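You operate a simulated robot arm through the tools that you are given. There is no shell and no other tool. Be economical: measure what you need, move in short steps, check, and stop when the job is done.

Carry out the task below with a simulated robot arm. There is one attempt and no reset: what you move stays moved.

Task
Move the pouch from the latch box to the low steel frame and clamp it.
Fine: free the orange latch to slide the lid; close the lid and set the latch to HOLD again; the other pouches stay.

The check looks at the end state, three seconds after you hand in, the way a careful person would. Anything else that was tipped, shoved, dropped, spilled or broken makes it a failure. A push-on lid holds only when it is set on centred and level and pressed home; a screw cap is set on level and turned clockwise until tight.

Robot
A 6-joint arm with a two-finger parallel gripper, fixed in place. Base frame: the origin is at the foot of the arm, x ahead of it, y to its left, z up. Readings come in mm, rad, newtons and seconds.
Its first joint turns from -1.152 to 1.152 rad. Payload 2.9 kg.
The tool frame sits at the grasp point between the pads (the TCP): z along the fingers, y along the line on which they close. The tips reach 30 mm beyond it. Largest opening 110 mm; finger width 20, thickness 10; the body of the gripper, 48 by 112 mm, starts 55 mm behind the TCP.
Orientation is that of the tool frame in the base frame, as [roll, pitch, yaw] about the fixed x, y, z axes, in that order (R = Rz(yaw) Ry(pitch) Rx(roll)). With the fingers straight down and closing along the base's y, the tool's x points along the base's -x, its y along +y and its z along -z.

Tools
- The arm moves only by the tool move_arm. Its argument "deltas" is a list of rows, each an object (a shift or turn left out is 0, a gripper value left out holds the last) with "hand": the finger opening in mm, from 0 to 110; "xyz": the shift along the base's x, y, z in mm, a list of three; "delta_rot": the turn, a rotation vector about the base's x, y, z in rad, a list of three. In form: [{"hand": hand, "xyz": [tx, ty, tz], "delta_rot": [ax, ay, az]}, ...]. A call has 1 to 8 rows; each row is the pose to reach, as a shift and turn from the pose commanded when the call began. Rows are played at 5 a second. More than 50 mm and 0.15 rad between two rows, or a gripper value outside its range, and nothing of the call is played. Where a pose cannot be reached the arm comes as near as it can. A force on the tool above 90 N (or 10 N above the force at the start of the call, whichever is more), or a blocked arm, ends the call early, and 0.2 s more pass. The fingers move at their own pace (about 108 mm/s each) and stop on an object; they squeeze with about 32 N. The grip force told is the motor's: it shows also when the fingers shut on nothing. Time passes only in rows, and 0.2 s behind the last, so rows that repeat a pose let the fingers close. It gives the time, the measured TCP pose, the force on the tool (base axes), the opening and the grip force at its end, in the units of the frame above (readings bear some noise).
- Cameras (640 x 400 px; columns grow to the right, rows downward): "scene" is fixed at [60, 416.3, 1398.8]; the picture's right is [-0.91, -0.41, 0.00], its down [-0.17, 0.38, -0.91] and it looks along [0.37, -0.83, -0.42] (base axes); focal length 338 px, centre (320, 200). "wrist" rides on the gripper at [72, 17, -103] in the tool frame; the picture's right is [-0.23, 0.97, 0.00], its down [-0.76, -0.18, -0.62] and it looks along [-0.61, -0.14, 0.78] (tool axes); focal length 222 px, centre (320, 200). There is no depth. A picture from a camera that has moved, and an enlarged one, comes with that camera's place and axes in the base frame and with its lens.
- grab_frame(camera): a new picture of that camera. It takes no simulated time.
- inspect(camera, box): a new picture of the part [left, top, right, bottom] of that camera's present view, enlarged. It takes no simulated time.
- hand_in(): hands the job in; it is judged then, once.

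Work in short steps. Places have to be worked out from the pictures, the camera data and where the tool is seen: move nearer, look again, correct. Check each grasp and each placing, and mend what went wrong. You have 120 turns and 76 pictures in all, those below and enlarged ones among them. Open the gripper and draw the arm clear of the work before you hand the job in, unless the task says otherwise; then end with one line.

The tools are called after "Emit:" by a JSON object that holds its "op" and its "data". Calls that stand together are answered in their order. move_arm: Moves the arm, as the interface text tells. Its arguments: {"type":"object","properties":{"deltas":{"type":"array"}},"required":["deltas"]} The other tools are called the same way: grab_frame (camera) takes a picture; inspect (camera, box) takes an enlarged picture of a part of a camera's view; hand_in () hands the job in.

At the start:

```text
time: 0.0
tcp_pos: [444.6, -280.0, 1099.2]
ee_rot: [3.141, 0.0, 3.141]
ft_force: [0.0, 0.4, 0.2]
width: 110.1
grip_force: 0.0
```

scene: 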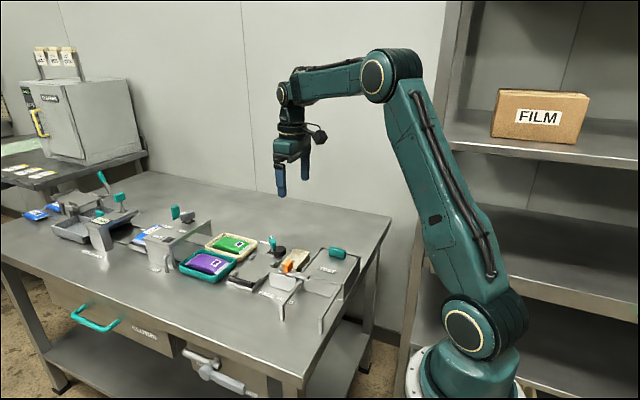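
wrist: 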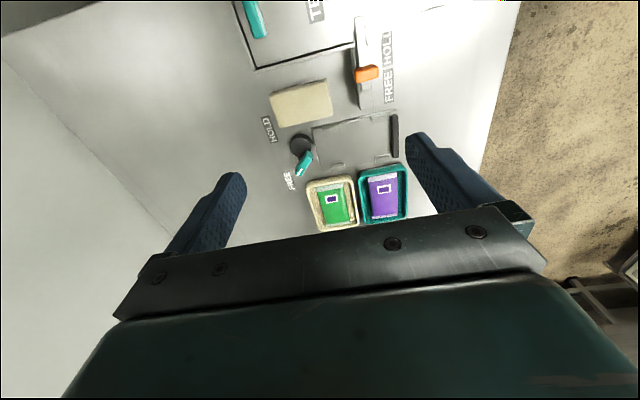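

The pictures show a table with several fixtures; I need to see them enlarged before moving.

Emit:
{"op": "inspect", "data": {"camera": "scene", "box": [160, 190, 380, 330]}}

Emit:
{"op": "inspect", "data": {"camera": "scene", "box": [10, 160, 230, 300]}}

Emit:
{"op": "inspect", "data": {"camera": "wrist", "box": [220, 0, 440, 240]}}

```text
2.86 times, centred on (270, 260) of scene
camera zoom: at [60.0, 416.3, 1398.8], right [-0.91, -0.41, 0.0], down [-0.17, 0.38, -0.91], along [0.37, -0.83, -0.42], focal length 965 px, centre (463, 29)
```

zoom: 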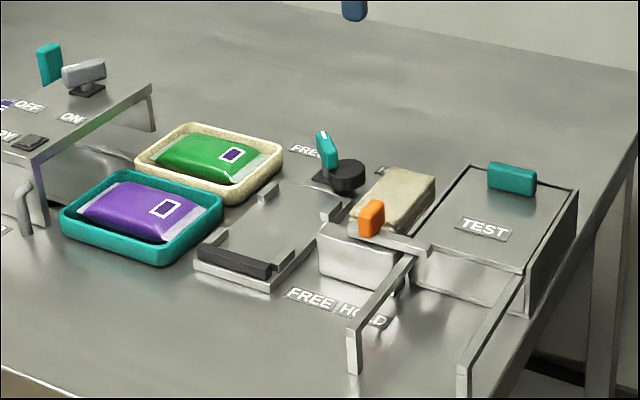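

```text
2.86 times, centred on (120, 230) of scene
camera zoom: at [60.0, 416.3, 1398.8], right [-0.91, -0.41, 0.0], down [-0.17, 0.38, -0.91], along [0.37, -0.83, -0.42], focal length 965 px, centre (891, 114)
```

zoom: 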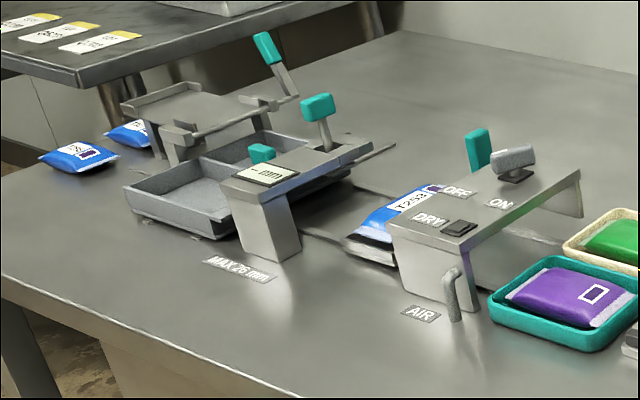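

```text
1.67 times, centred on (330, 120) of wrist
camera zoom: at [371.6, -262.8, 1201.7], right [0.23, 0.97, 0.0], down [0.76, -0.18, 0.62], along [0.61, -0.14, -0.78], focal length 370 px, centre (303, 333)
```

zoom: 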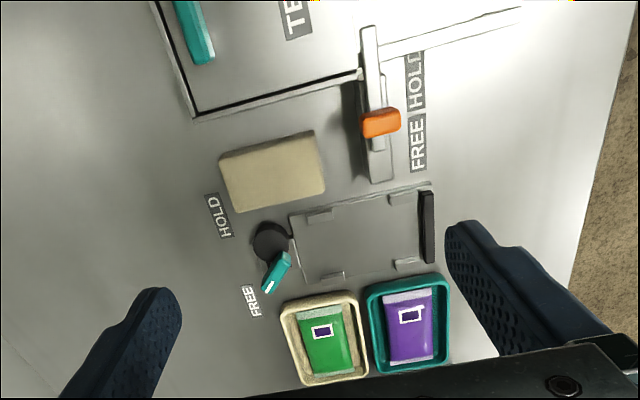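

Both cameras agree with the finger positions, but triangulating the fixtures gives a surface nearer z≈810 than 665, so I'll stay high. I move back (−x) to see the latch box and frame squarely and get a second wrist view.

Emit:
{"op": "move_arm", "data": {"deltas": [{"xyz": [-45, 10, 0]}, {"xyz": [-90, 20, 0]}, {"xyz": [-130, 30, 0]}, {"xyz": [-130, 30, 0]}]}}

Emit:
{"op": "grab_frame", "data": {"camera": "wrist"}}

```text
time: 1.0
tcp_pos: [311.8, -249.9, 1099.2]
ee_rot: [-3.141, -0.001, 3.141]
ft_force: [-1.5, 0.0, -0.1]
width: 110.1
grip_force: 0.0
```

```text
70 pictures are left
camera wrist: at [239.0, -233.3, 1202.6], right [0.23, 0.97, 0.0], down [0.76, -0.18, 0.62], along [0.61, -0.14, -0.78], focal length 222 px, centre (320, 200)
```

wrist: 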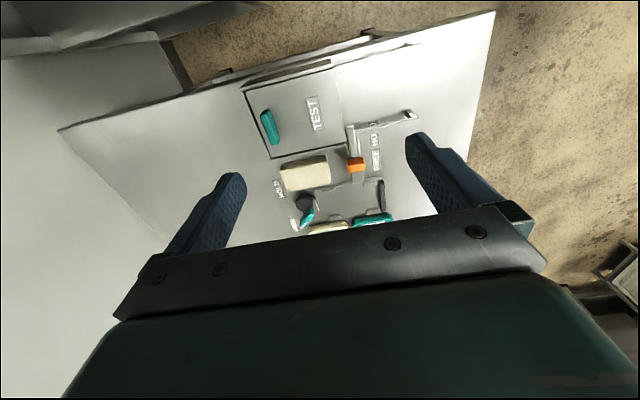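

The box, latch and frame are all in view now. I enlarge this to see the details.

Emit:
{"op": "inspect", "data": {"camera": "wrist", "box": [230, 60, 430, 240]}}

Emit:
{"op": "inspect", "data": {"camera": "scene", "box": [225, 220, 365, 335]}}

```text
2.22 times, centred on (330, 150) of wrist
camera zoom: at [239.0, -233.3, 1202.6], right [0.23, 0.97, 0.0], down [0.76, -0.18, 0.62], along [0.61, -0.14, -0.78], focal length 494 px, centre (298, 311)
```

zoom: 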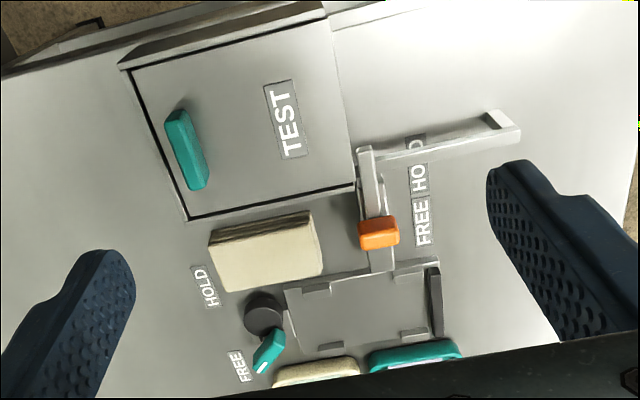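

```text
3.48 times, centred on (295, 278) of scene
camera zoom: at [60.0, 416.3, 1398.8], right [-0.91, -0.41, 0.0], down [-0.17, 0.38, -0.91], along [0.37, -0.83, -0.42], focal length 1175 px, centre (407, -70)
```

zoom: 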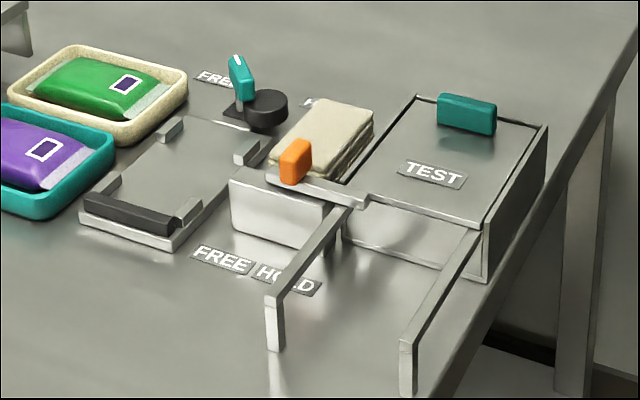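

The lid slides toward +y on two rails; the orange latch bar currently blocks it on its +y/+x corner. Estimates: knob ≈(427,−217,880), lid x 288–396, y −354…−227 at z≈867, handle ≈(339,−330). I move above the knob, still well clear.

Emit:
{"op": "move_arm", "data": {"deltas": [{"xyz": [38, 11, -30]}, {"xyz": [76, 22, -60]}, {"xyz": [115, 33, -90]}, {"xyz": [115, 33, -119]}, {"xyz": [115, 33, -119]}]}}

Emit:
{"op": "grab_frame", "data": {"camera": "wrist"}}

Emit:
{"op": "inspect", "data": {"camera": "scene", "box": [225, 180, 385, 330]}}

```text
refused: row 3 steps farther than a row can; nothing moved
```

```text
67 pictures are left
camera wrist: at [239.0, -233.3, 1202.6], right [0.23, 0.97, 0.0], down [0.76, -0.18, 0.62], along [0.61, -0.14, -0.78], focal length 222 px, centre (320, 200)
```

wrist: 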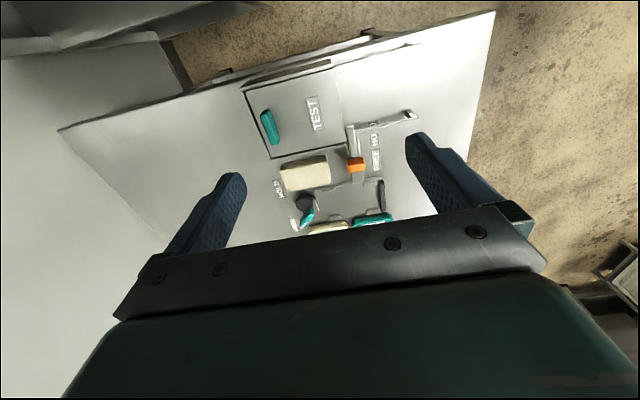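

```text
2.67 times, centred on (305, 255) of scene
camera zoom: at [60.0, 416.3, 1398.8], right [-0.91, -0.41, 0.0], down [-0.17, 0.38, -0.91], along [0.37, -0.83, -0.42], focal length 901 px, centre (360, 53)
```

zoom: 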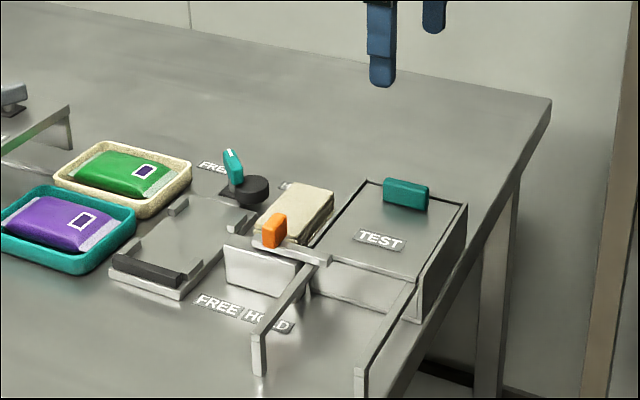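

The step was slightly over 50 mm and nothing moved; I use smaller rows.

Emit:
{"op": "move_arm", "data": {"deltas": [{"xyz": [29, 8, -30]}, {"xyz": [58, 16, -60]}, {"xyz": [87, 25, -90]}, {"xyz": [115, 33, -119]}, {"xyz": [115, 33, -119]}]}}

Emit:
{"op": "grab_frame", "data": {"camera": "wrist"}}

Emit:
{"op": "inspect", "data": {"camera": "scene", "box": [225, 180, 385, 330]}}

```text
time: 2.2
tcp_pos: [430.7, -213.8, 979.8]
ee_rot: [3.141, 0.001, 3.141]
ft_force: [0.9, 0.4, -0.7]
width: 110.0
grip_force: 0.1
```

```text
65 pictures are left
camera wrist: at [357.2, -197.6, 1082.8], right [0.23, 0.97, 0.0], down [0.76, -0.18, 0.62], along [0.61, -0.14, -0.78], focal length 222 px, centre (320, 200)
```

wrist: 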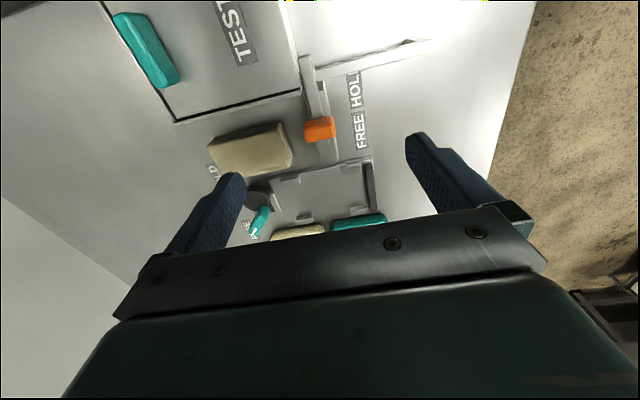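

```text
2.67 times, centred on (305, 255) of scene
camera zoom: at [60.1, 416.3, 1398.8], right [-0.91, -0.41, 0.0], down [-0.17, 0.38, -0.91], along [0.38, -0.83, -0.42], focal length 901 px, centre (360, 53)
```

zoom: 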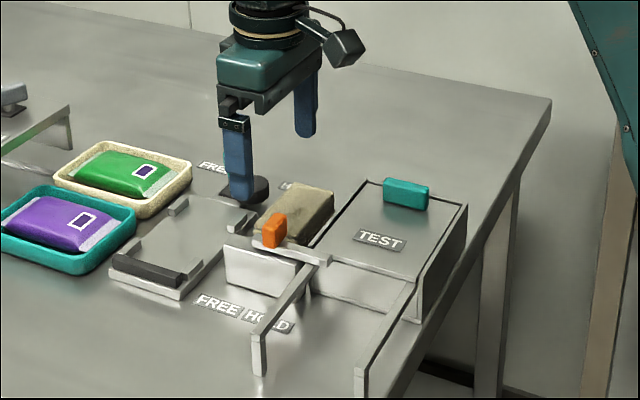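

Triangulation with three views agrees: knob ≈(434,−216,872), table top really ≈800, HOLD label x≈427, FREE x≈478, so the latch is in HOLD and moves about +45 in x. I lower to z≈905 with a narrower opening over the knob.

Emit:
{"op": "move_arm", "data": {"deltas": [{"hand": 44, "xyz": [6, -3, -30]}, {"xyz": [6, -3, -60]}, {"xyz": [6, -3, -75]}, {"xyz": [6, -3, -75]}]}}

Emit:
{"op": "inspect", "data": {"camera": "wrist", "box": [200, 20, 440, 220]}}

Emit:
{"op": "inspect", "data": {"camera": "scene", "box": [245, 210, 345, 300]}}

```text
time: 3.2
tcp_pos: [437.2, -218.2, 903.9]
ee_rot: [3.141, -0.001, 3.141]
ft_force: [-0.5, -0.7, -0.1]
width: 44.0
grip_force: 0.1
```

```text
2.00 times, centred on (320, 120) of wrist
camera zoom: at [363.3, -202.5, 1007.7], right [0.23, 0.97, 0.0], down [0.76, -0.18, 0.62], along [0.61, -0.14, -0.78], focal length 444 px, centre (320, 360)
```

zoom: 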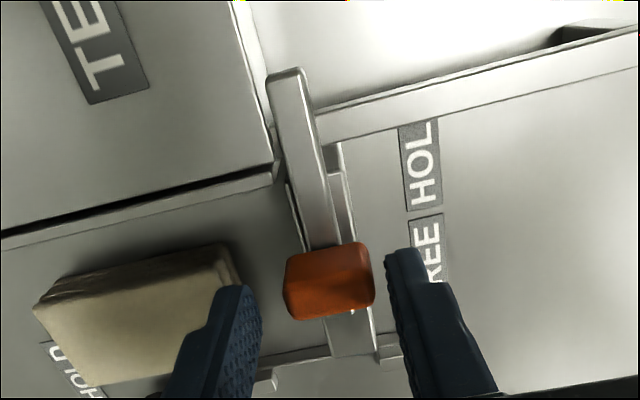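

```text
4.44 times, centred on (295, 255) of scene
camera zoom: at [60.0, 416.3, 1398.8], right [-0.91, -0.41, 0.0], down [-0.17, 0.38, -0.91], along [0.37, -0.83, -0.42], focal length 1501 px, centre (431, -44)
```

zoom: 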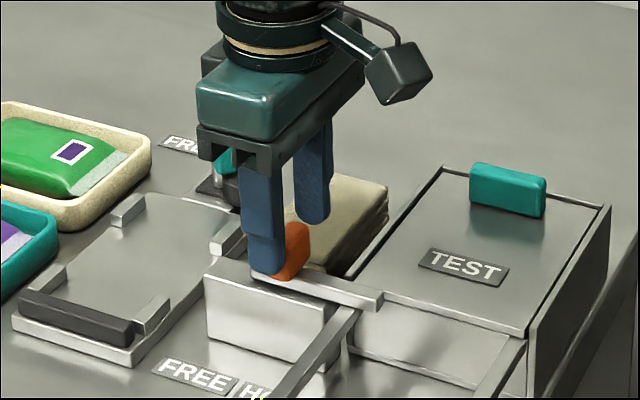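

The knob sits between the fingers, centre ≈(433,−215). I correct 3 mm, drop 8 mm and close on it.

Emit:
{"op": "move_arm", "data": {"deltas": [{"hand": 44, "xyz": [-4, 3, -4]}, {"xyz": [-4, 3, -8]}, {"hand": 15, "xyz": [-4, 3, -8]}, {"hand": 15, "xyz": [-4, 3, -8]}]}}

```text
time: 4.2
tcp_pos: [432.0, -215.0, 897.2]
ee_rot: [3.141, 0.0, -3.141]
ft_force: [0.3, 2.3, 2.2]
width: 29.4
grip_force: 45.3
```

Gripped at 29.4 mm with little side force. I slide the latch +x in steps.

Emit:
{"op": "move_arm", "data": {"deltas": [{"xyz": [12, 0, 0]}, {"xyz": [24, 0, 0]}, {"xyz": [36, 0, 0]}, {"xyz": [46, 0, 0]}, {"xyz": [46, 0, 0]}]}}

Emit:
{"op": "inspect", "data": {"camera": "wrist", "box": [200, 20, 440, 220]}}

Emit:
{"op": "inspect", "data": {"camera": "scene", "box": [245, 210, 345, 300]}}

```text
time: 5.4
tcp_pos: [473.4, -215.4, 895.0]
ee_rot: [3.137, -0.014, 3.138]
ft_force: [-33.4, 3.5, 5.5]
width: 29.5
grip_force: 44.9
```

```text
2.00 times, centred on (320, 120) of wrist
camera zoom: at [401.6, -199.7, 998.5], right [0.23, 0.97, 0.0], down [0.77, -0.18, 0.61], along [0.59, -0.14, -0.79], focal length 444 px, centre (320, 360)
```

zoom: 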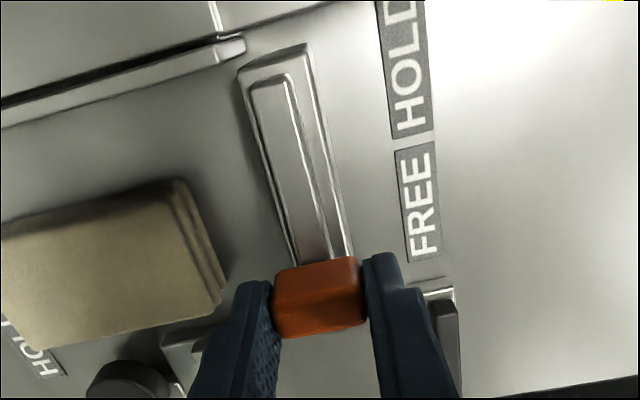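

```text
4.44 times, centred on (295, 255) of scene
camera zoom: at [59.2, 416.4, 1398.8], right [-0.91, -0.41, 0.0], down [-0.17, 0.38, -0.91], along [0.38, -0.83, -0.42], focal length 1501 px, centre (431, -44)
```

zoom: 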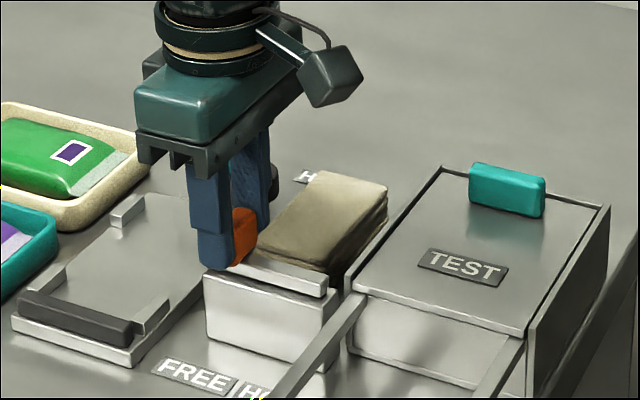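

The latch hit its FREE end after ~41 mm and the bar is clear of the lid. I relax 4 mm, open and lift.

Emit:
{"op": "move_arm", "data": {"deltas": [{"xyz": [-4, 0, 1]}, {"hand": 44, "xyz": [-4, 0, 1]}, {"xyz": [-4, 0, 2]}, {"xyz": [-4, 0, 30]}, {"xyz": [-30, -25, 65]}, {"xyz": [-65, -55, 65]}, {"xyz": [-100, -85, 65]}, {"xyz": [-135, -114, 65]}]}}

Emit:
{"op": "grab_frame", "data": {"camera": "wrist"}}

Emit:
{"op": "inspect", "data": {"camera": "scene", "box": [225, 180, 385, 330]}}

```text
refused: row 5 steps farther than a row can; nothing moved
```

```text
59 pictures are left
camera wrist: at [401.6, -199.7, 998.5], right [0.23, 0.97, 0.0], down [0.77, -0.18, 0.61], along [0.59, -0.14, -0.79], focal length 222 px, centre (320, 200)
```

wrist: 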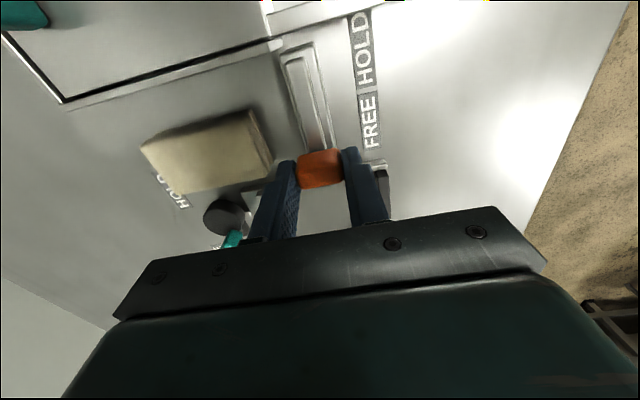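

```text
2.67 times, centred on (305, 255) of scene
camera zoom: at [59.2, 416.4, 1398.8], right [-0.91, -0.41, 0.0], down [-0.17, 0.38, -0.91], along [0.38, -0.83, -0.42], focal length 901 px, centre (360, 53)
```

zoom: 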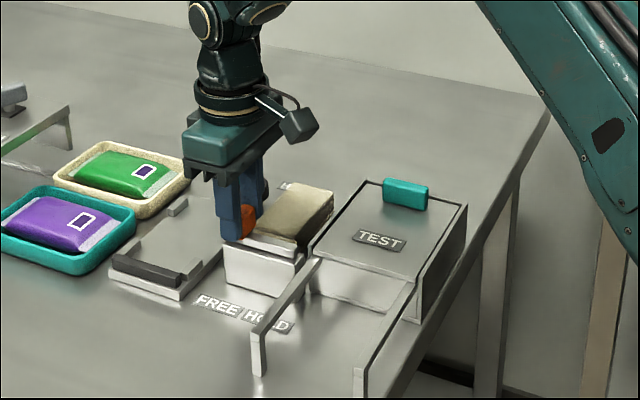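

Refused for step size; same motion with smaller steps, and I hold pictures until it has moved.

Emit:
{"op": "move_arm", "data": {"deltas": [{"xyz": [-6, 0, 1]}, {"hand": 44, "xyz": [-6, 0, 1]}, {"hand": 44, "xyz": [-6, 0, 2]}, {"xyz": [-6, 0, 35]}, {"xyz": [-20, -10, 70]}, {"xyz": [-50, -40, 70]}, {"xyz": [-80, -70, 70]}, {"xyz": [-110, -100, 70]}]}}

```text
time: 7.2
tcp_pos: [367.2, -316.0, 968.6]
ee_rot: [3.141, -0.002, -3.141]
ft_force: [0.1, 0.3, -0.2]
width: 44.1
grip_force: 0.1
```

Next I go to over the handle estimate (339,−330) and look.

Emit:
{"op": "move_arm", "data": {"deltas": [{"xyz": [-28, -14, 0]}, {"xyz": [-28, -14, -15]}, {"xyz": [-28, -14, -15]}]}}

Emit:
{"op": "inspect", "data": {"camera": "wrist", "box": [200, 20, 440, 220]}}

Emit:
{"op": "inspect", "data": {"camera": "scene", "box": [265, 200, 365, 290]}}

```text
time: 8.0
tcp_pos: [339.5, -329.6, 953.2]
ee_rot: [-3.14, -0.001, -3.141]
ft_force: [-0.3, 0.3, 0.0]
width: 44.2
grip_force: 0.0
```

```text
2.00 times, centred on (320, 120) of wrist
camera zoom: at [266.8, -312.7, 1055.1], right [0.23, 0.97, 0.0], down [0.76, -0.18, 0.62], along [0.61, -0.14, -0.78], focal length 444 px, centre (320, 360)
```

zoom: 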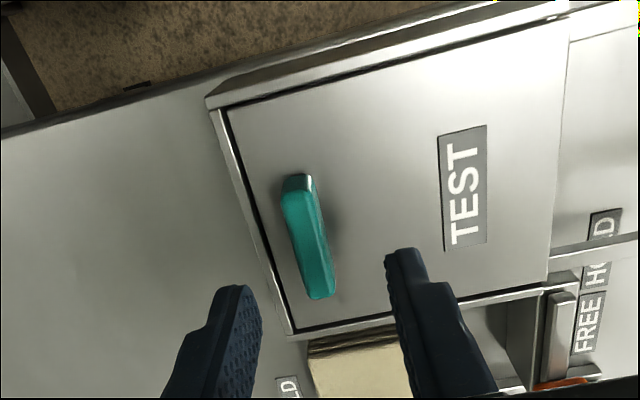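

```text
4.44 times, centred on (315, 245) of scene
camera zoom: at [60.0, 416.3, 1398.8], right [-0.91, -0.41, 0.0], down [-0.17, 0.38, -0.91], along [0.37, -0.83, -0.42], focal length 1501 px, centre (342, 0)
```

zoom: 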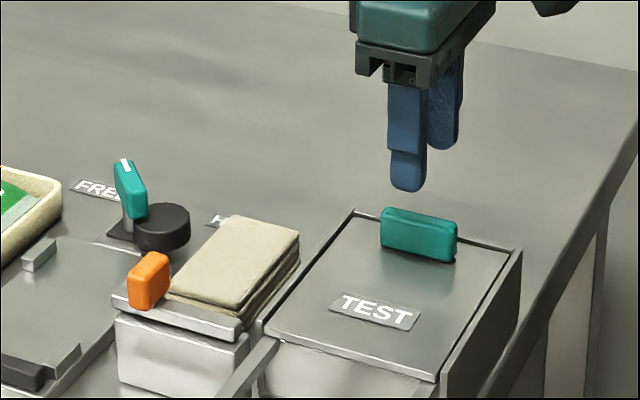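

Handle centre ≈(342,−334,870). I descend so the tips reach z≈866, straddling it in y.

Emit:
{"op": "move_arm", "data": {"deltas": [{"xyz": [2, -4, -25]}, {"xyz": [2, -4, -45]}, {"xyz": [2, -4, -57]}, {"xyz": [2, -4, -57]}]}}

Emit:
{"op": "inspect", "data": {"camera": "scene", "box": [265, 200, 365, 290]}}

```text
time: 9.0
tcp_pos: [342.3, -335.1, 896.5]
ee_rot: [3.14, 0.0, 3.141]
ft_force: [0.0, 0.4, -0.3]
width: 43.9
grip_force: 0.1
```

```text
4.44 times, centred on (315, 245) of scene
camera zoom: at [60.0, 416.3, 1398.8], right [-0.91, -0.41, 0.0], down [-0.17, 0.38, -0.91], along [0.37, -0.83, -0.42], focal length 1501 px, centre (342, 0)
```

zoom: 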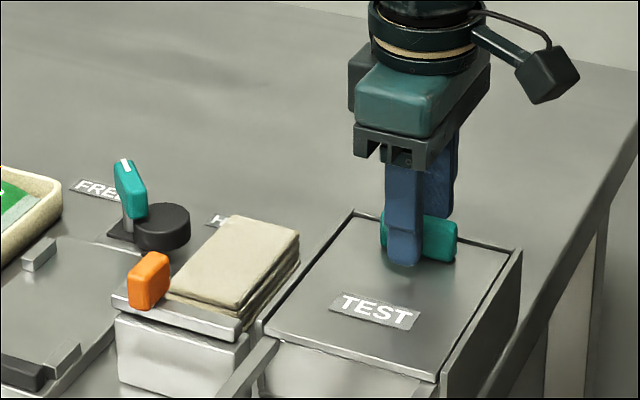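

The fingers straddle the handle just above the lid. I close on it.

Emit:
{"op": "move_arm", "data": {"deltas": [{"hand": 5}, {"hand": 5}, {"hand": 5}]}}

```text
time: 9.8
tcp_pos: [343.8, -334.9, 895.4]
ee_rot: [3.141, 0.001, 3.14]
ft_force: [0.1, 0.7, -2.4]
width: 13.6
grip_force: 44.2
```

Handle held at 13.6 mm. I slide the lid +y.

Emit:
{"op": "move_arm", "data": {"deltas": [{"xyz": [0, 15, 0]}, {"xyz": [0, 30, 0]}, {"xyz": [0, 45, 0]}, {"xyz": [0, 60, 0]}, {"xyz": [0, 75, 0]}, {"xyz": [0, 90, 0]}, {"xyz": [0, 90, 0]}]}}

Emit:
{"op": "inspect", "data": {"camera": "scene", "box": [245, 200, 385, 330]}}

```text
time: 11.4
tcp_pos: [343.2, -243.9, 896.1]
ee_rot: [-3.14, 0.003, -3.14]
ft_force: [8.9, 0.1, 1.8]
width: 13.8
grip_force: 45.2
```

```text
3.08 times, centred on (315, 265) of scene
camera zoom: at [60.2, 416.3, 1398.8], right [-0.91, -0.41, 0.0], down [-0.17, 0.38, -0.91], along [0.37, -0.83, -0.42], focal length 1040 px, centre (335, 0)
```

zoom: 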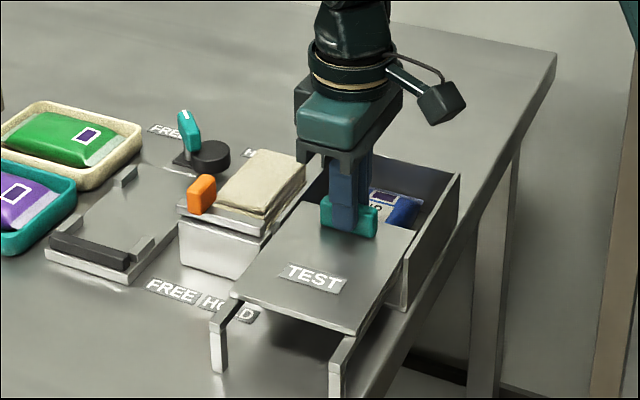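

The lid slides well and a blue pouch is visible inside. I continue in small steps to find the end of travel.

Emit:
{"op": "move_arm", "data": {"deltas": [{"xyz": [0, 8, 0]}, {"xyz": [0, 16, 0]}, {"xyz": [0, 16, 0]}]}}

Emit:
{"op": "inspect", "data": {"camera": "scene", "box": [245, 200, 385, 330]}}

```text
time: 12.2
tcp_pos: [343.2, -228.9, 895.3]
ee_rot: [-3.141, 0.004, -3.14]
ft_force: [22.6, 0.6, -3.9]
width: 13.8
grip_force: 45.0
```

```text
3.08 times, centred on (315, 265) of scene
camera zoom: at [60.7, 416.3, 1398.8], right [-0.91, -0.41, 0.0], down [-0.17, 0.38, -0.91], along [0.37, -0.83, -0.42], focal length 1040 px, centre (335, 0)
```

zoom: 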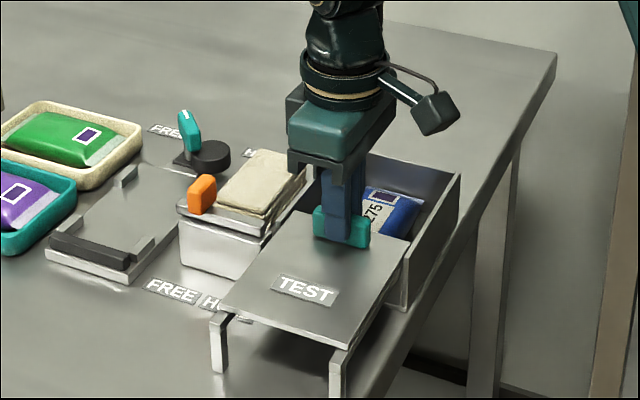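

A +x side force of 22 N shows the rails run slightly toward +x; I correct x and go a little farther.

Emit:
{"op": "move_arm", "data": {"deltas": [{"xyz": [3, 0, 0]}, {"xyz": [4, 6, 0]}, {"xyz": [4, 12, 0]}, {"xyz": [4, 12, 0]}]}}

Emit:
{"op": "inspect", "data": {"camera": "scene", "box": [245, 200, 385, 330]}}

Emit:
{"op": "grab_frame", "data": {"camera": "wrist"}}

```text
time: 13.2
tcp_pos: [343.0, -217.5, 895.0]
ee_rot: [3.138, -0.007, 3.138]
ft_force: [-15.7, -0.8, 22.0]
width: 13.9
grip_force: 44.9
```

```text
3.08 times, centred on (315, 265) of scene
camera zoom: at [59.4, 416.4, 1398.8], right [-0.91, -0.41, 0.0], down [-0.17, 0.38, -0.91], along [0.38, -0.83, -0.42], focal length 1040 px, centre (335, 0)
```

zoom: 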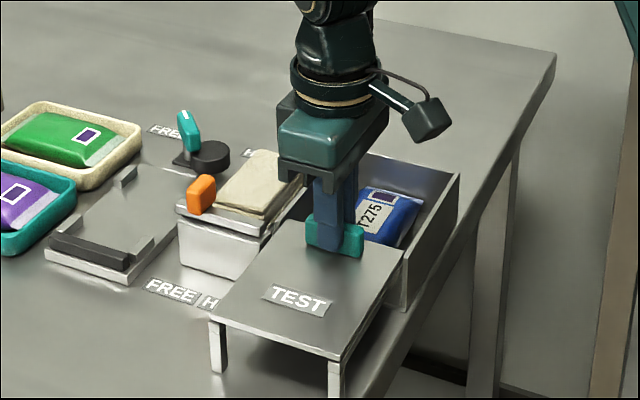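

```text
51 pictures are left
camera wrist: at [270.9, -200.0, 998.4], right [0.23, 0.97, 0.0], down [0.76, -0.18, 0.62], along [0.6, -0.14, -0.79], focal length 222 px, centre (320, 200)
```

wrist: 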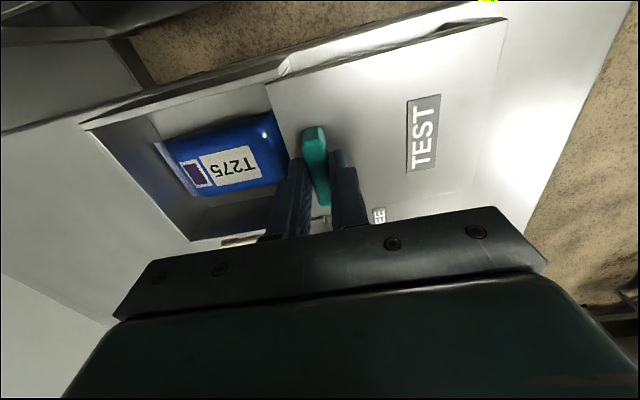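

The lid is ~117 mm open with the pouch (T275, long axis along y) nearly fully exposed. I release the handle and lift.

Emit:
{"op": "move_arm", "data": {"deltas": [{"xyz": [-2, 0, 0]}, {"hand": 40, "xyz": [-2, 0, 0]}, {"hand": 40, "xyz": [-2, 0, 2]}, {"xyz": [-2, 0, 40]}, {"xyz": [-2, -20, 80]}, {"xyz": [-2, -60, 100]}, {"xyz": [-2, -60, 100]}]}}

Emit:
{"op": "grab_frame", "data": {"camera": "wrist"}}

```text
time: 14.8
tcp_pos: [344.0, -278.0, 996.8]
ee_rot: [3.142, 0.0, 3.142]
ft_force: [-0.3, -0.3, 0.6]
width: 39.9
grip_force: 0.1
```

```text
50 pictures are left
camera wrist: at [271.0, -260.7, 1098.0], right [0.23, 0.97, 0.0], down [0.76, -0.18, 0.62], along [0.61, -0.14, -0.78], focal length 222 px, centre (320, 200)
```

wrist: 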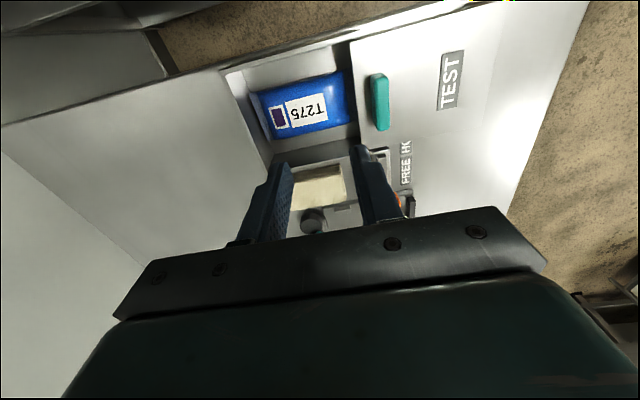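

The pouch is fully exposed apart perhaps from its +y edge. I turn the gripper +90° about z so the fingers close along x, staying at this height.

Emit:
{"op": "move_arm", "data": {"deltas": [{"delta_rot": [0, 0, 0.145]}, {"delta_rot": [0, 0, 0.29]}, {"delta_rot": [0, 0, 0.435]}, {"delta_rot": [0, 0, 0.58]}, {"delta_rot": [0, 0, 0.725]}, {"delta_rot": [0, 0, 0.87]}, {"delta_rot": [0, 0, 1.015]}, {"delta_rot": [0, 0, 1.16]}]}}

Emit:
{"op": "move_arm", "data": {"deltas": [{"delta_rot": [0, 0, 0.14]}, {"delta_rot": [0, 0, 0.28]}, {"hand": 90, "delta_rot": [0, 0, 0.411]}, {"delta_rot": [0, 0, 0.411]}]}}

Emit:
{"op": "grab_frame", "data": {"camera": "wrist"}}

```text
time: 16.6
tcp_pos: [344.1, -275.1, 995.7]
ee_rot: [3.141, -0.001, -1.979]
ft_force: [0.6, 0.3, -1.2]
width: 40.1
grip_force: 0.0
```

```text
time: 17.6
tcp_pos: [343.9, -276.6, 996.0]
ee_rot: [-3.141, 0.0, -1.569]
ft_force: [0.3, 0.5, 0.4]
width: 90.1
grip_force: 0.1
```

```text
49 pictures are left
camera wrist: at [326.2, -349.2, 1098.3], right [-0.97, 0.23, 0.0], down [0.18, 0.76, 0.62], along [0.14, 0.61, -0.78], focal length 222 px, centre (320, 200)
```

wrist: 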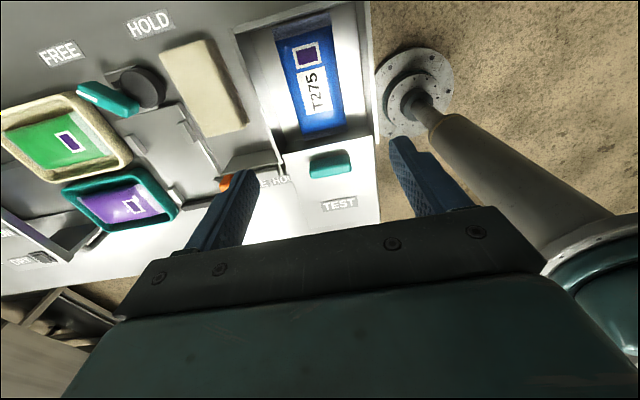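

Good view of box, pouch, lever and frame. I enlarge the pouch and the frame.

Emit:
{"op": "inspect", "data": {"camera": "wrist", "box": [220, 0, 400, 160]}}

Emit:
{"op": "inspect", "data": {"camera": "wrist", "box": [20, 0, 260, 240]}}

Emit:
{"op": "inspect", "data": {"camera": "scene", "box": [215, 200, 375, 330]}}

```text
2.50 times, centred on (310, 80) of wrist
camera zoom: at [326.2, -349.2, 1098.3], right [-0.97, 0.23, 0.0], down [0.18, 0.76, 0.62], along [0.14, 0.61, -0.78], focal length 555 px, centre (345, 500)
```

zoom: 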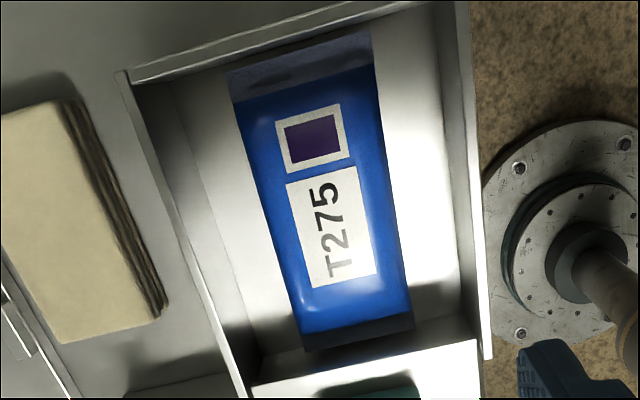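

```text
1.67 times, centred on (140, 120) of wrist
camera zoom: at [326.2, -349.2, 1098.3], right [-0.97, 0.23, 0.0], down [0.18, 0.76, 0.62], along [0.14, 0.61, -0.78], focal length 370 px, centre (620, 333)
```

zoom: 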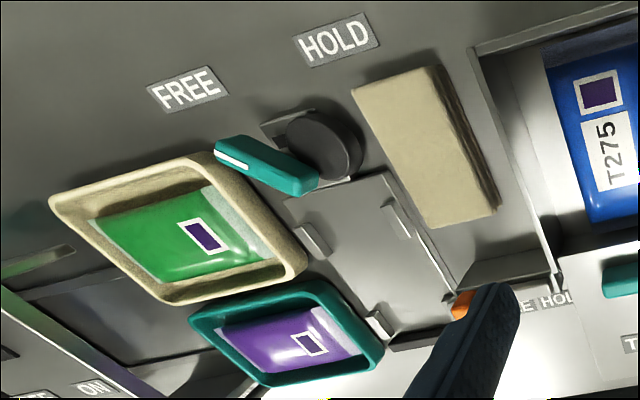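

```text
3.08 times, centred on (295, 265) of scene
camera zoom: at [60.0, 416.3, 1398.8], right [-0.91, -0.41, 0.0], down [-0.17, 0.38, -0.91], along [0.37, -0.83, -0.42], focal length 1040 px, centre (397, 0)
```

zoom: 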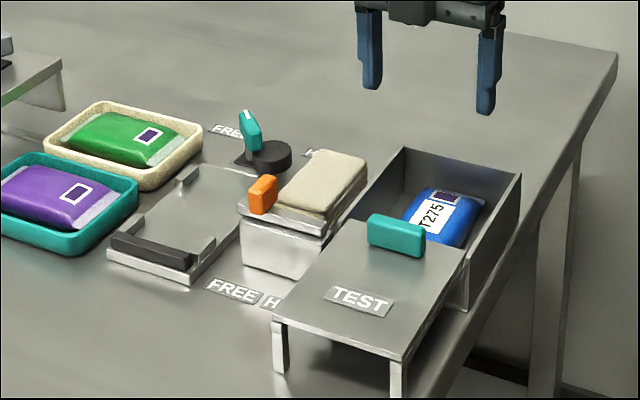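

Pouch spans x≈316–374, y≈−350…−237, centre ≈(345,−294), aligned with y; box inner walls x≈296–398. I set the opening to 72 and lower toward it, stopping just above to check.

Emit:
{"op": "move_arm", "data": {"deltas": [{"hand": 72, "xyz": [2, -17, -30]}, {"xyz": [2, -17, -65]}, {"xyz": [2, -17, -95]}, {"xyz": [2, -17, -115]}, {"xyz": [2, -17, -115]}]}}

Emit:
{"op": "grab_frame", "data": {"camera": "wrist"}}

Emit:
{"op": "inspect", "data": {"camera": "scene", "box": [265, 200, 385, 300]}}

```text
time: 18.8
tcp_pos: [345.4, -293.5, 881.3]
ee_rot: [-3.141, 0.001, -1.57]
ft_force: [-0.3, 0.5, 0.3]
width: 72.1
grip_force: 0.2
```

```text
45 pictures are left
camera wrist: at [328.9, -366.4, 982.8], right [-0.97, 0.23, 0.0], down [0.18, 0.76, 0.62], along [0.14, 0.61, -0.78], focal length 222 px, centre (320, 200)
```

wrist: 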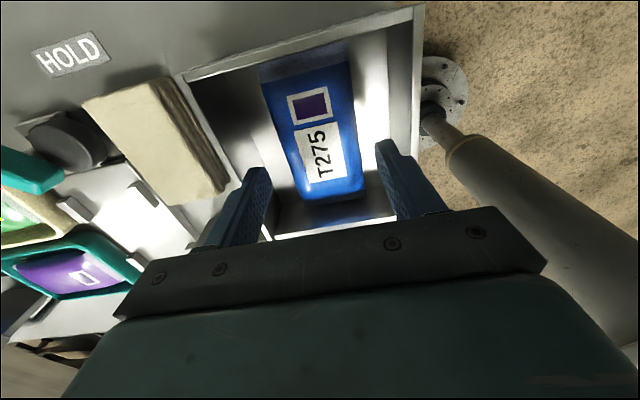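

```text
4.00 times, centred on (325, 250) of scene
camera zoom: at [60.0, 416.3, 1398.8], right [-0.91, -0.41, 0.0], down [-0.17, 0.38, -0.91], along [0.37, -0.83, -0.42], focal length 1351 px, centre (300, 0)
```

zoom: 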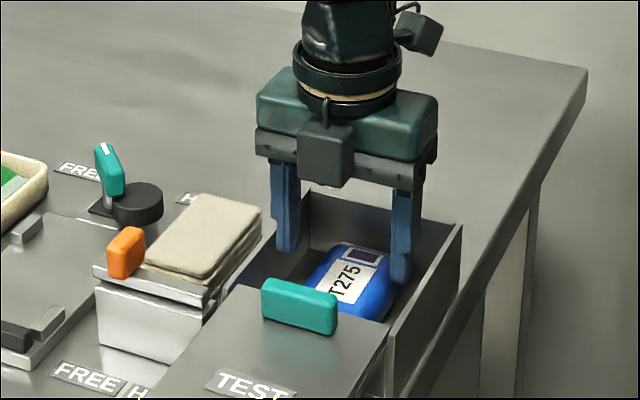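

Alignment holds: pouch x 315–371, centre y≈−292. I narrow to 68 and lower to z≈838, then close.

Emit:
{"op": "move_arm", "data": {"deltas": [{"hand": 68, "xyz": [-1, 1, -12]}, {"xyz": [-1, 1, -24]}, {"xyz": [-1, 1, -36]}, {"xyz": [-1, 1, -43]}, {"xyz": [-1, 1, -43]}]}}

Emit:
{"op": "move_arm", "data": {"deltas": [{"hand": 30}, {"hand": 30}, {"hand": 30}, {"hand": 30}]}}

Emit:
{"op": "inspect", "data": {"camera": "wrist", "box": [220, 20, 440, 240]}}

```text
time: 20.0
tcp_pos: [343.3, -293.1, 836.5]
ee_rot: [3.141, 0.0, -1.571]
ft_force: [-0.7, -0.5, 0.7]
width: 68.2
grip_force: 0.1
```

```text
time: 21.0
tcp_pos: [345.3, -292.6, 837.8]
ee_rot: [-3.14, 0.001, -1.571]
ft_force: [0.1, -0.3, 0.6]
width: 59.7
grip_force: 33.0
```

```text
1.82 times, centred on (330, 130) of wrist
camera zoom: at [327.8, -365.0, 939.5], right [-0.97, 0.23, 0.0], down [0.18, 0.76, 0.62], along [0.14, 0.61, -0.78], focal length 404 px, centre (302, 327)
```

zoom: 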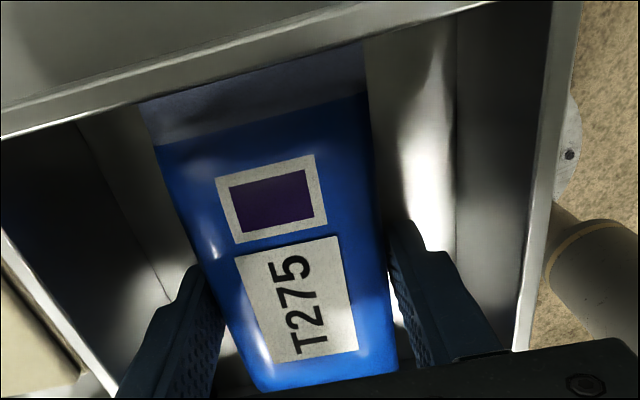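

Gripped at 59.7 mm. I lift straight up gently, watching the force.

Emit:
{"op": "move_arm", "data": {"deltas": [{"xyz": [0, 0, 8]}, {"xyz": [0, 0, 20]}, {"xyz": [0, 0, 35]}, {"xyz": [0, 0, 50]}, {"xyz": [0, 0, 70]}, {"xyz": [0, 0, 95]}, {"xyz": [0, 0, 120]}, {"xyz": [0, 0, 120]}]}}

Emit:
{"op": "grab_frame", "data": {"camera": "wrist"}}

Emit:
{"op": "inspect", "data": {"camera": "scene", "box": [215, 180, 375, 310]}}

```text
time: 22.8
tcp_pos: [344.2, -293.7, 956.8]
ee_rot: [-3.141, 0.0, -1.571]
ft_force: [-0.4, -0.6, -0.7]
width: 59.5
grip_force: 31.8
```

```text
42 pictures are left
camera wrist: at [326.6, -366.3, 1059.9], right [-0.97, 0.23, 0.0], down [0.18, 0.76, 0.62], along [0.14, 0.61, -0.78], focal length 222 px, centre (320, 200)
```

wrist: 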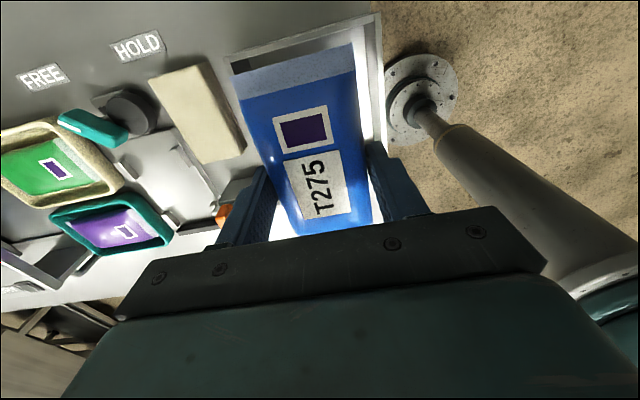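

```text
3.08 times, centred on (295, 245) of scene
camera zoom: at [60.0, 416.3, 1398.8], right [-0.91, -0.41, 0.0], down [-0.17, 0.38, -0.91], along [0.37, -0.83, -0.42], focal length 1040 px, centre (397, 62)
```

zoom: 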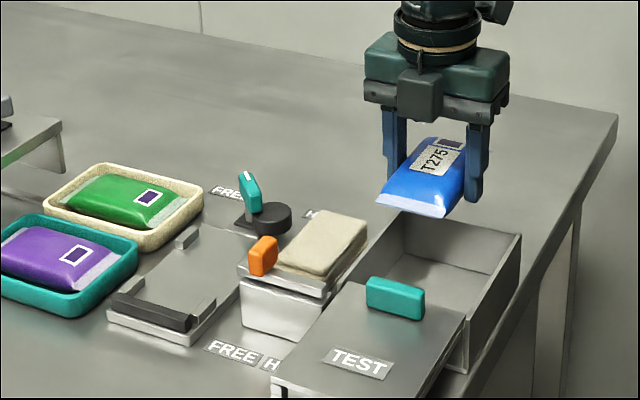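

The pouch is held level. I carry it at this height to above the frame, around (561,−237).

Emit:
{"op": "move_arm", "data": {"deltas": [{"xyz": [35, 8, 0]}, {"xyz": [70, 18, 0]}, {"xyz": [105, 28, 0]}, {"xyz": [140, 38, 0]}, {"xyz": [175, 48, 0]}, {"xyz": [205, 57, 0]}, {"xyz": [217, 57, 0]}, {"xyz": [217, 57, 0]}]}}

Emit:
{"op": "grab_frame", "data": {"camera": "wrist"}}

Emit:
{"op": "inspect", "data": {"camera": "scene", "box": [185, 180, 345, 310]}}

```text
time: 24.6
tcp_pos: [561.8, -236.2, 955.1]
ee_rot: [3.14, 0.0, -1.57]
ft_force: [-0.3, 0.5, -2.3]
width: 59.4
grip_force: 32.2
```

```text
40 pictures are left
camera wrist: at [544.7, -308.5, 1058.1], right [-0.97, 0.23, 0.0], down [0.18, 0.76, 0.62], along [0.14, 0.61, -0.78], focal length 222 px, centre (320, 200)
```

wrist: 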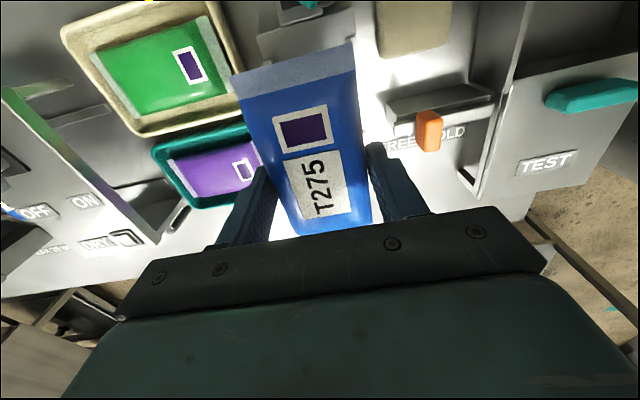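

```text
3.08 times, centred on (265, 245) of scene
camera zoom: at [60.1, 416.3, 1398.8], right [-0.91, -0.41, 0.0], down [-0.17, 0.38, -0.91], along [0.37, -0.83, -0.42], focal length 1040 px, centre (489, 62)
```

zoom: 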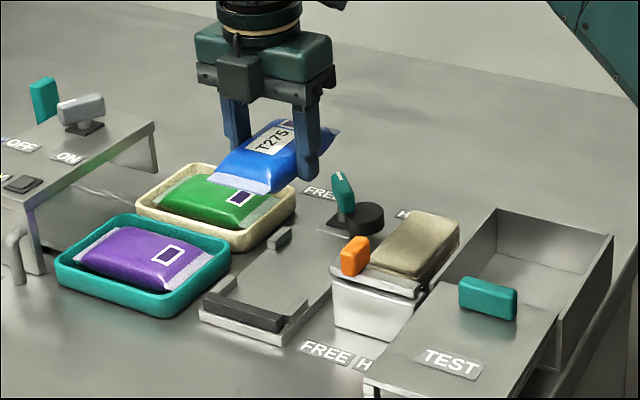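

From the scene and wrist views the frame's four tabs sit at x≈521 / 600, y≈−281 / −193, so the seat centre is ≈(560,−236), with the stop bar at y≈−168. I lower to z≈885 and check from the scene camera.

Emit:
{"op": "move_arm", "data": {"deltas": [{"xyz": [-1, 0, -25]}, {"xyz": [-1, 0, -50]}, {"xyz": [-1, 0, -68]}, {"xyz": [-1, 0, -68]}]}}

Emit:
{"op": "grab_frame", "data": {"camera": "wrist"}}

Emit:
{"op": "inspect", "data": {"camera": "scene", "box": [205, 210, 305, 300]}}

```text
time: 25.6
tcp_pos: [562.1, -236.1, 889.3]
ee_rot: [-3.141, 0.001, -1.571]
ft_force: [0.9, 0.6, -0.6]
width: 59.5
grip_force: 31.9
```

```text
38 pictures are left
camera wrist: at [543.7, -308.6, 991.2], right [-0.97, 0.23, 0.0], down [0.18, 0.76, 0.62], along [0.14, 0.61, -0.78], focal length 222 px, centre (320, 200)
```

wrist: 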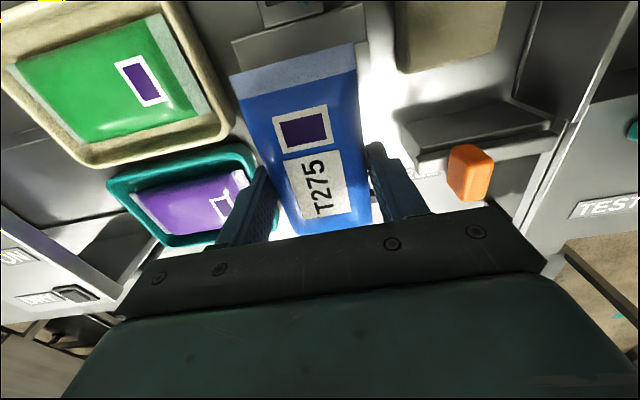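

```text
4.44 times, centred on (255, 255) of scene
camera zoom: at [60.1, 416.3, 1398.8], right [-0.91, -0.41, 0.0], down [-0.17, 0.38, -0.91], along [0.37, -0.83, -0.42], focal length 1501 px, centre (609, -44)
```

zoom: 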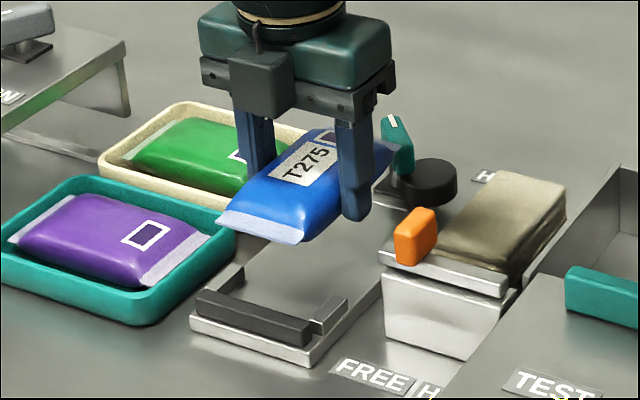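

The pouch hangs over the seat, far end at y≈−297, near end ≈−180, clear of the bar. I lower to ~854 then check.

Emit:
{"op": "move_arm", "data": {"deltas": [{"xyz": [-1, 0, -12]}, {"xyz": [-1, 0, -24]}, {"xyz": [-1, 0, -34]}, {"xyz": [-1, 0, -34]}]}}

Emit:
{"op": "inspect", "data": {"camera": "scene", "box": [215, 220, 305, 300]}}

Emit:
{"op": "inspect", "data": {"camera": "wrist", "box": [200, 0, 440, 220]}}

```text
time: 26.6
tcp_pos: [559.1, -235.8, 855.7]
ee_rot: [3.139, 0.001, -1.57]
ft_force: [0.2, 0.1, -0.6]
width: 59.5
grip_force: 32.0
```

```text
5.00 times, centred on (260, 260) of scene
camera zoom: at [60.1, 416.3, 1398.8], right [-0.91, -0.41, 0.0], down [-0.17, 0.38, -0.91], along [0.37, -0.83, -0.42], focal length 1689 px, centre (620, -100)
```

zoom: 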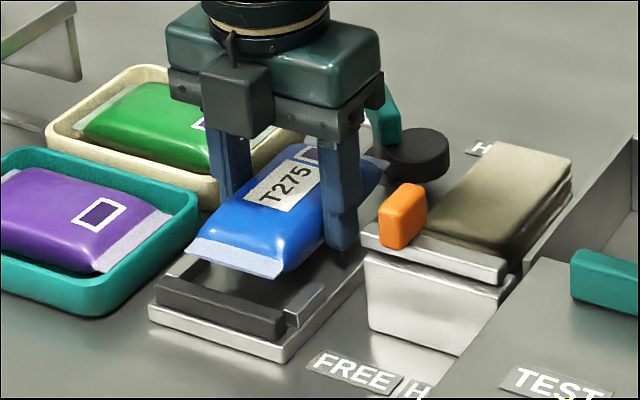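

```text
1.82 times, centred on (320, 110) of wrist
camera zoom: at [542.6, -308.2, 958.0], right [-0.97, 0.23, 0.0], down [0.18, 0.76, 0.62], along [0.14, 0.61, -0.78], focal length 404 px, centre (320, 364)
```

zoom: 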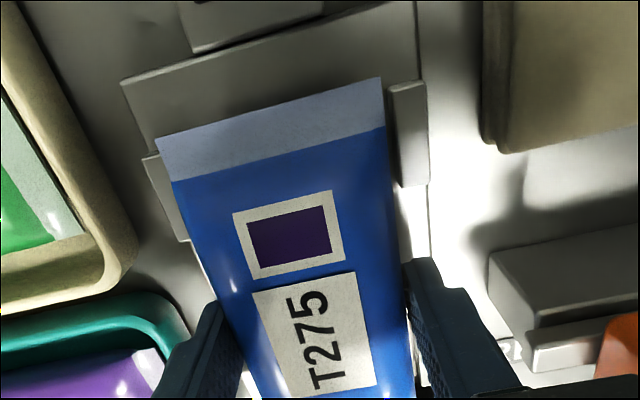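

The pouch is centred between the tabs (inner x≈526–592). I lower in small steps until it touches.

Emit:
{"op": "move_arm", "data": {"deltas": [{"xyz": [0, 0, -3]}, {"xyz": [0, 0, -6]}, {"xyz": [0, 0, -9]}, {"xyz": [0, 0, -9]}]}}

Emit:
{"op": "inspect", "data": {"camera": "scene", "box": [215, 220, 305, 300]}}

```text
time: 27.6
tcp_pos: [560.6, -235.3, 846.5]
ee_rot: [3.141, 0.001, -1.569]
ft_force: [-0.7, 0.6, -1.3]
width: 59.3
grip_force: 32.0
```

```text
5.00 times, centred on (260, 260) of scene
camera zoom: at [60.1, 416.3, 1398.8], right [-0.91, -0.41, 0.0], down [-0.17, 0.38, -0.91], along [0.37, -0.83, -0.42], focal length 1689 px, centre (620, -100)
```

zoom: 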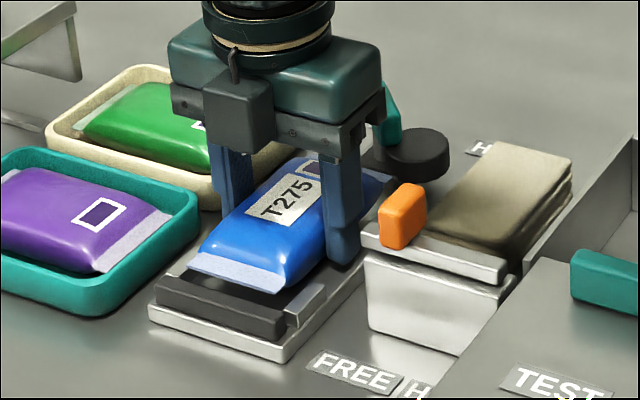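

No contact yet; a few more millimetres.

Emit:
{"op": "move_arm", "data": {"deltas": [{"xyz": [0, 0, -2]}, {"xyz": [0, 0, -4]}, {"xyz": [0, 0, -6]}, {"xyz": [0, 0, -6]}]}}

Emit:
{"op": "inspect", "data": {"camera": "scene", "box": [215, 220, 305, 300]}}

```text
time: 28.6
tcp_pos: [561.1, -234.8, 843.4]
ee_rot: [-3.138, -0.002, -1.571]
ft_force: [-7.5, -1.5, 24.8]
width: 59.7
grip_force: 32.1
```

```text
5.00 times, centred on (260, 260) of scene
camera zoom: at [59.4, 416.4, 1398.8], right [-0.91, -0.41, 0.0], down [-0.17, 0.38, -0.91], along [0.38, -0.83, -0.42], focal length 1689 px, centre (620, -100)
```

zoom: 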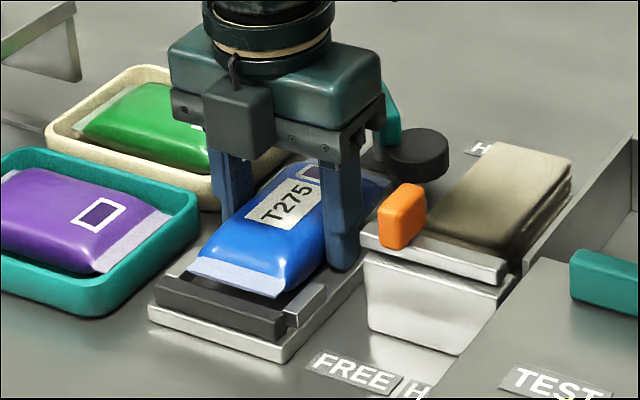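

Contact at z≈843. I unload 3 mm, open to 72 and lift away straight up.

Emit:
{"op": "move_arm", "data": {"deltas": [{"xyz": [0, 0, 4]}, {"hand": 71, "xyz": [0, 0, 4]}, {"hand": 71, "xyz": [0, 0, 4]}, {"xyz": [0, 0, 20]}, {"xyz": [0, 0, 50]}, {"xyz": [0, 0, 85]}, {"xyz": [0, 0, 120]}, {"xyz": [0, 0, 120]}]}}

Emit:
{"op": "grab_frame", "data": {"camera": "wrist"}}

Emit:
{"op": "inspect", "data": {"camera": "scene", "box": [215, 210, 305, 300]}}

```text
time: 30.4
tcp_pos: [560.5, -233.7, 961.3]
ee_rot: [3.14, 0.0, -1.57]
ft_force: [-0.5, 0.9, -0.4]
width: 71.0
grip_force: 0.0
```

```text
32 pictures are left
camera wrist: at [542.7, -306.6, 1063.5], right [-0.97, 0.23, 0.0], down [0.18, 0.76, 0.62], along [0.14, 0.61, -0.78], focal length 222 px, centre (320, 200)
```

wrist: 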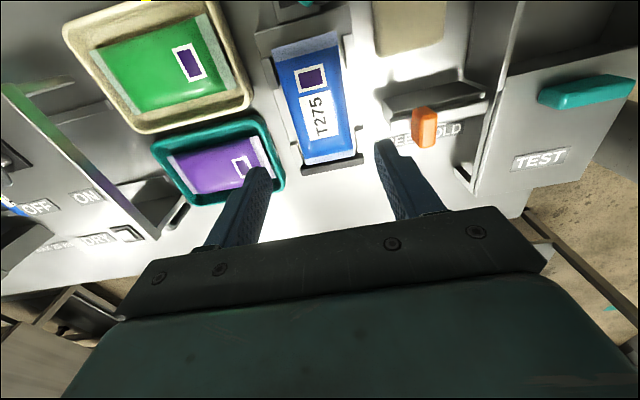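

```text
4.44 times, centred on (260, 255) of scene
camera zoom: at [60.0, 416.3, 1398.8], right [-0.91, -0.41, 0.0], down [-0.17, 0.38, -0.91], along [0.37, -0.83, -0.42], focal length 1501 px, centre (587, -44)
```

zoom: 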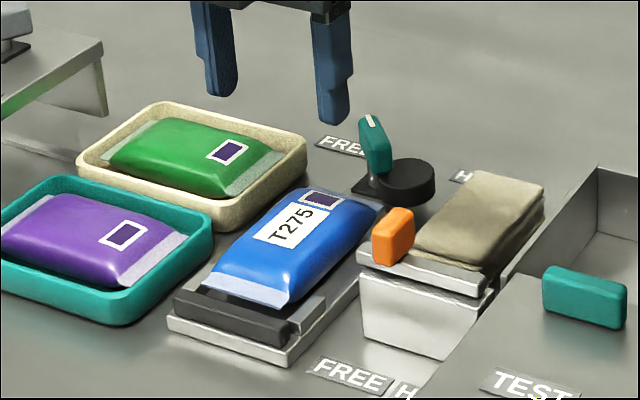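

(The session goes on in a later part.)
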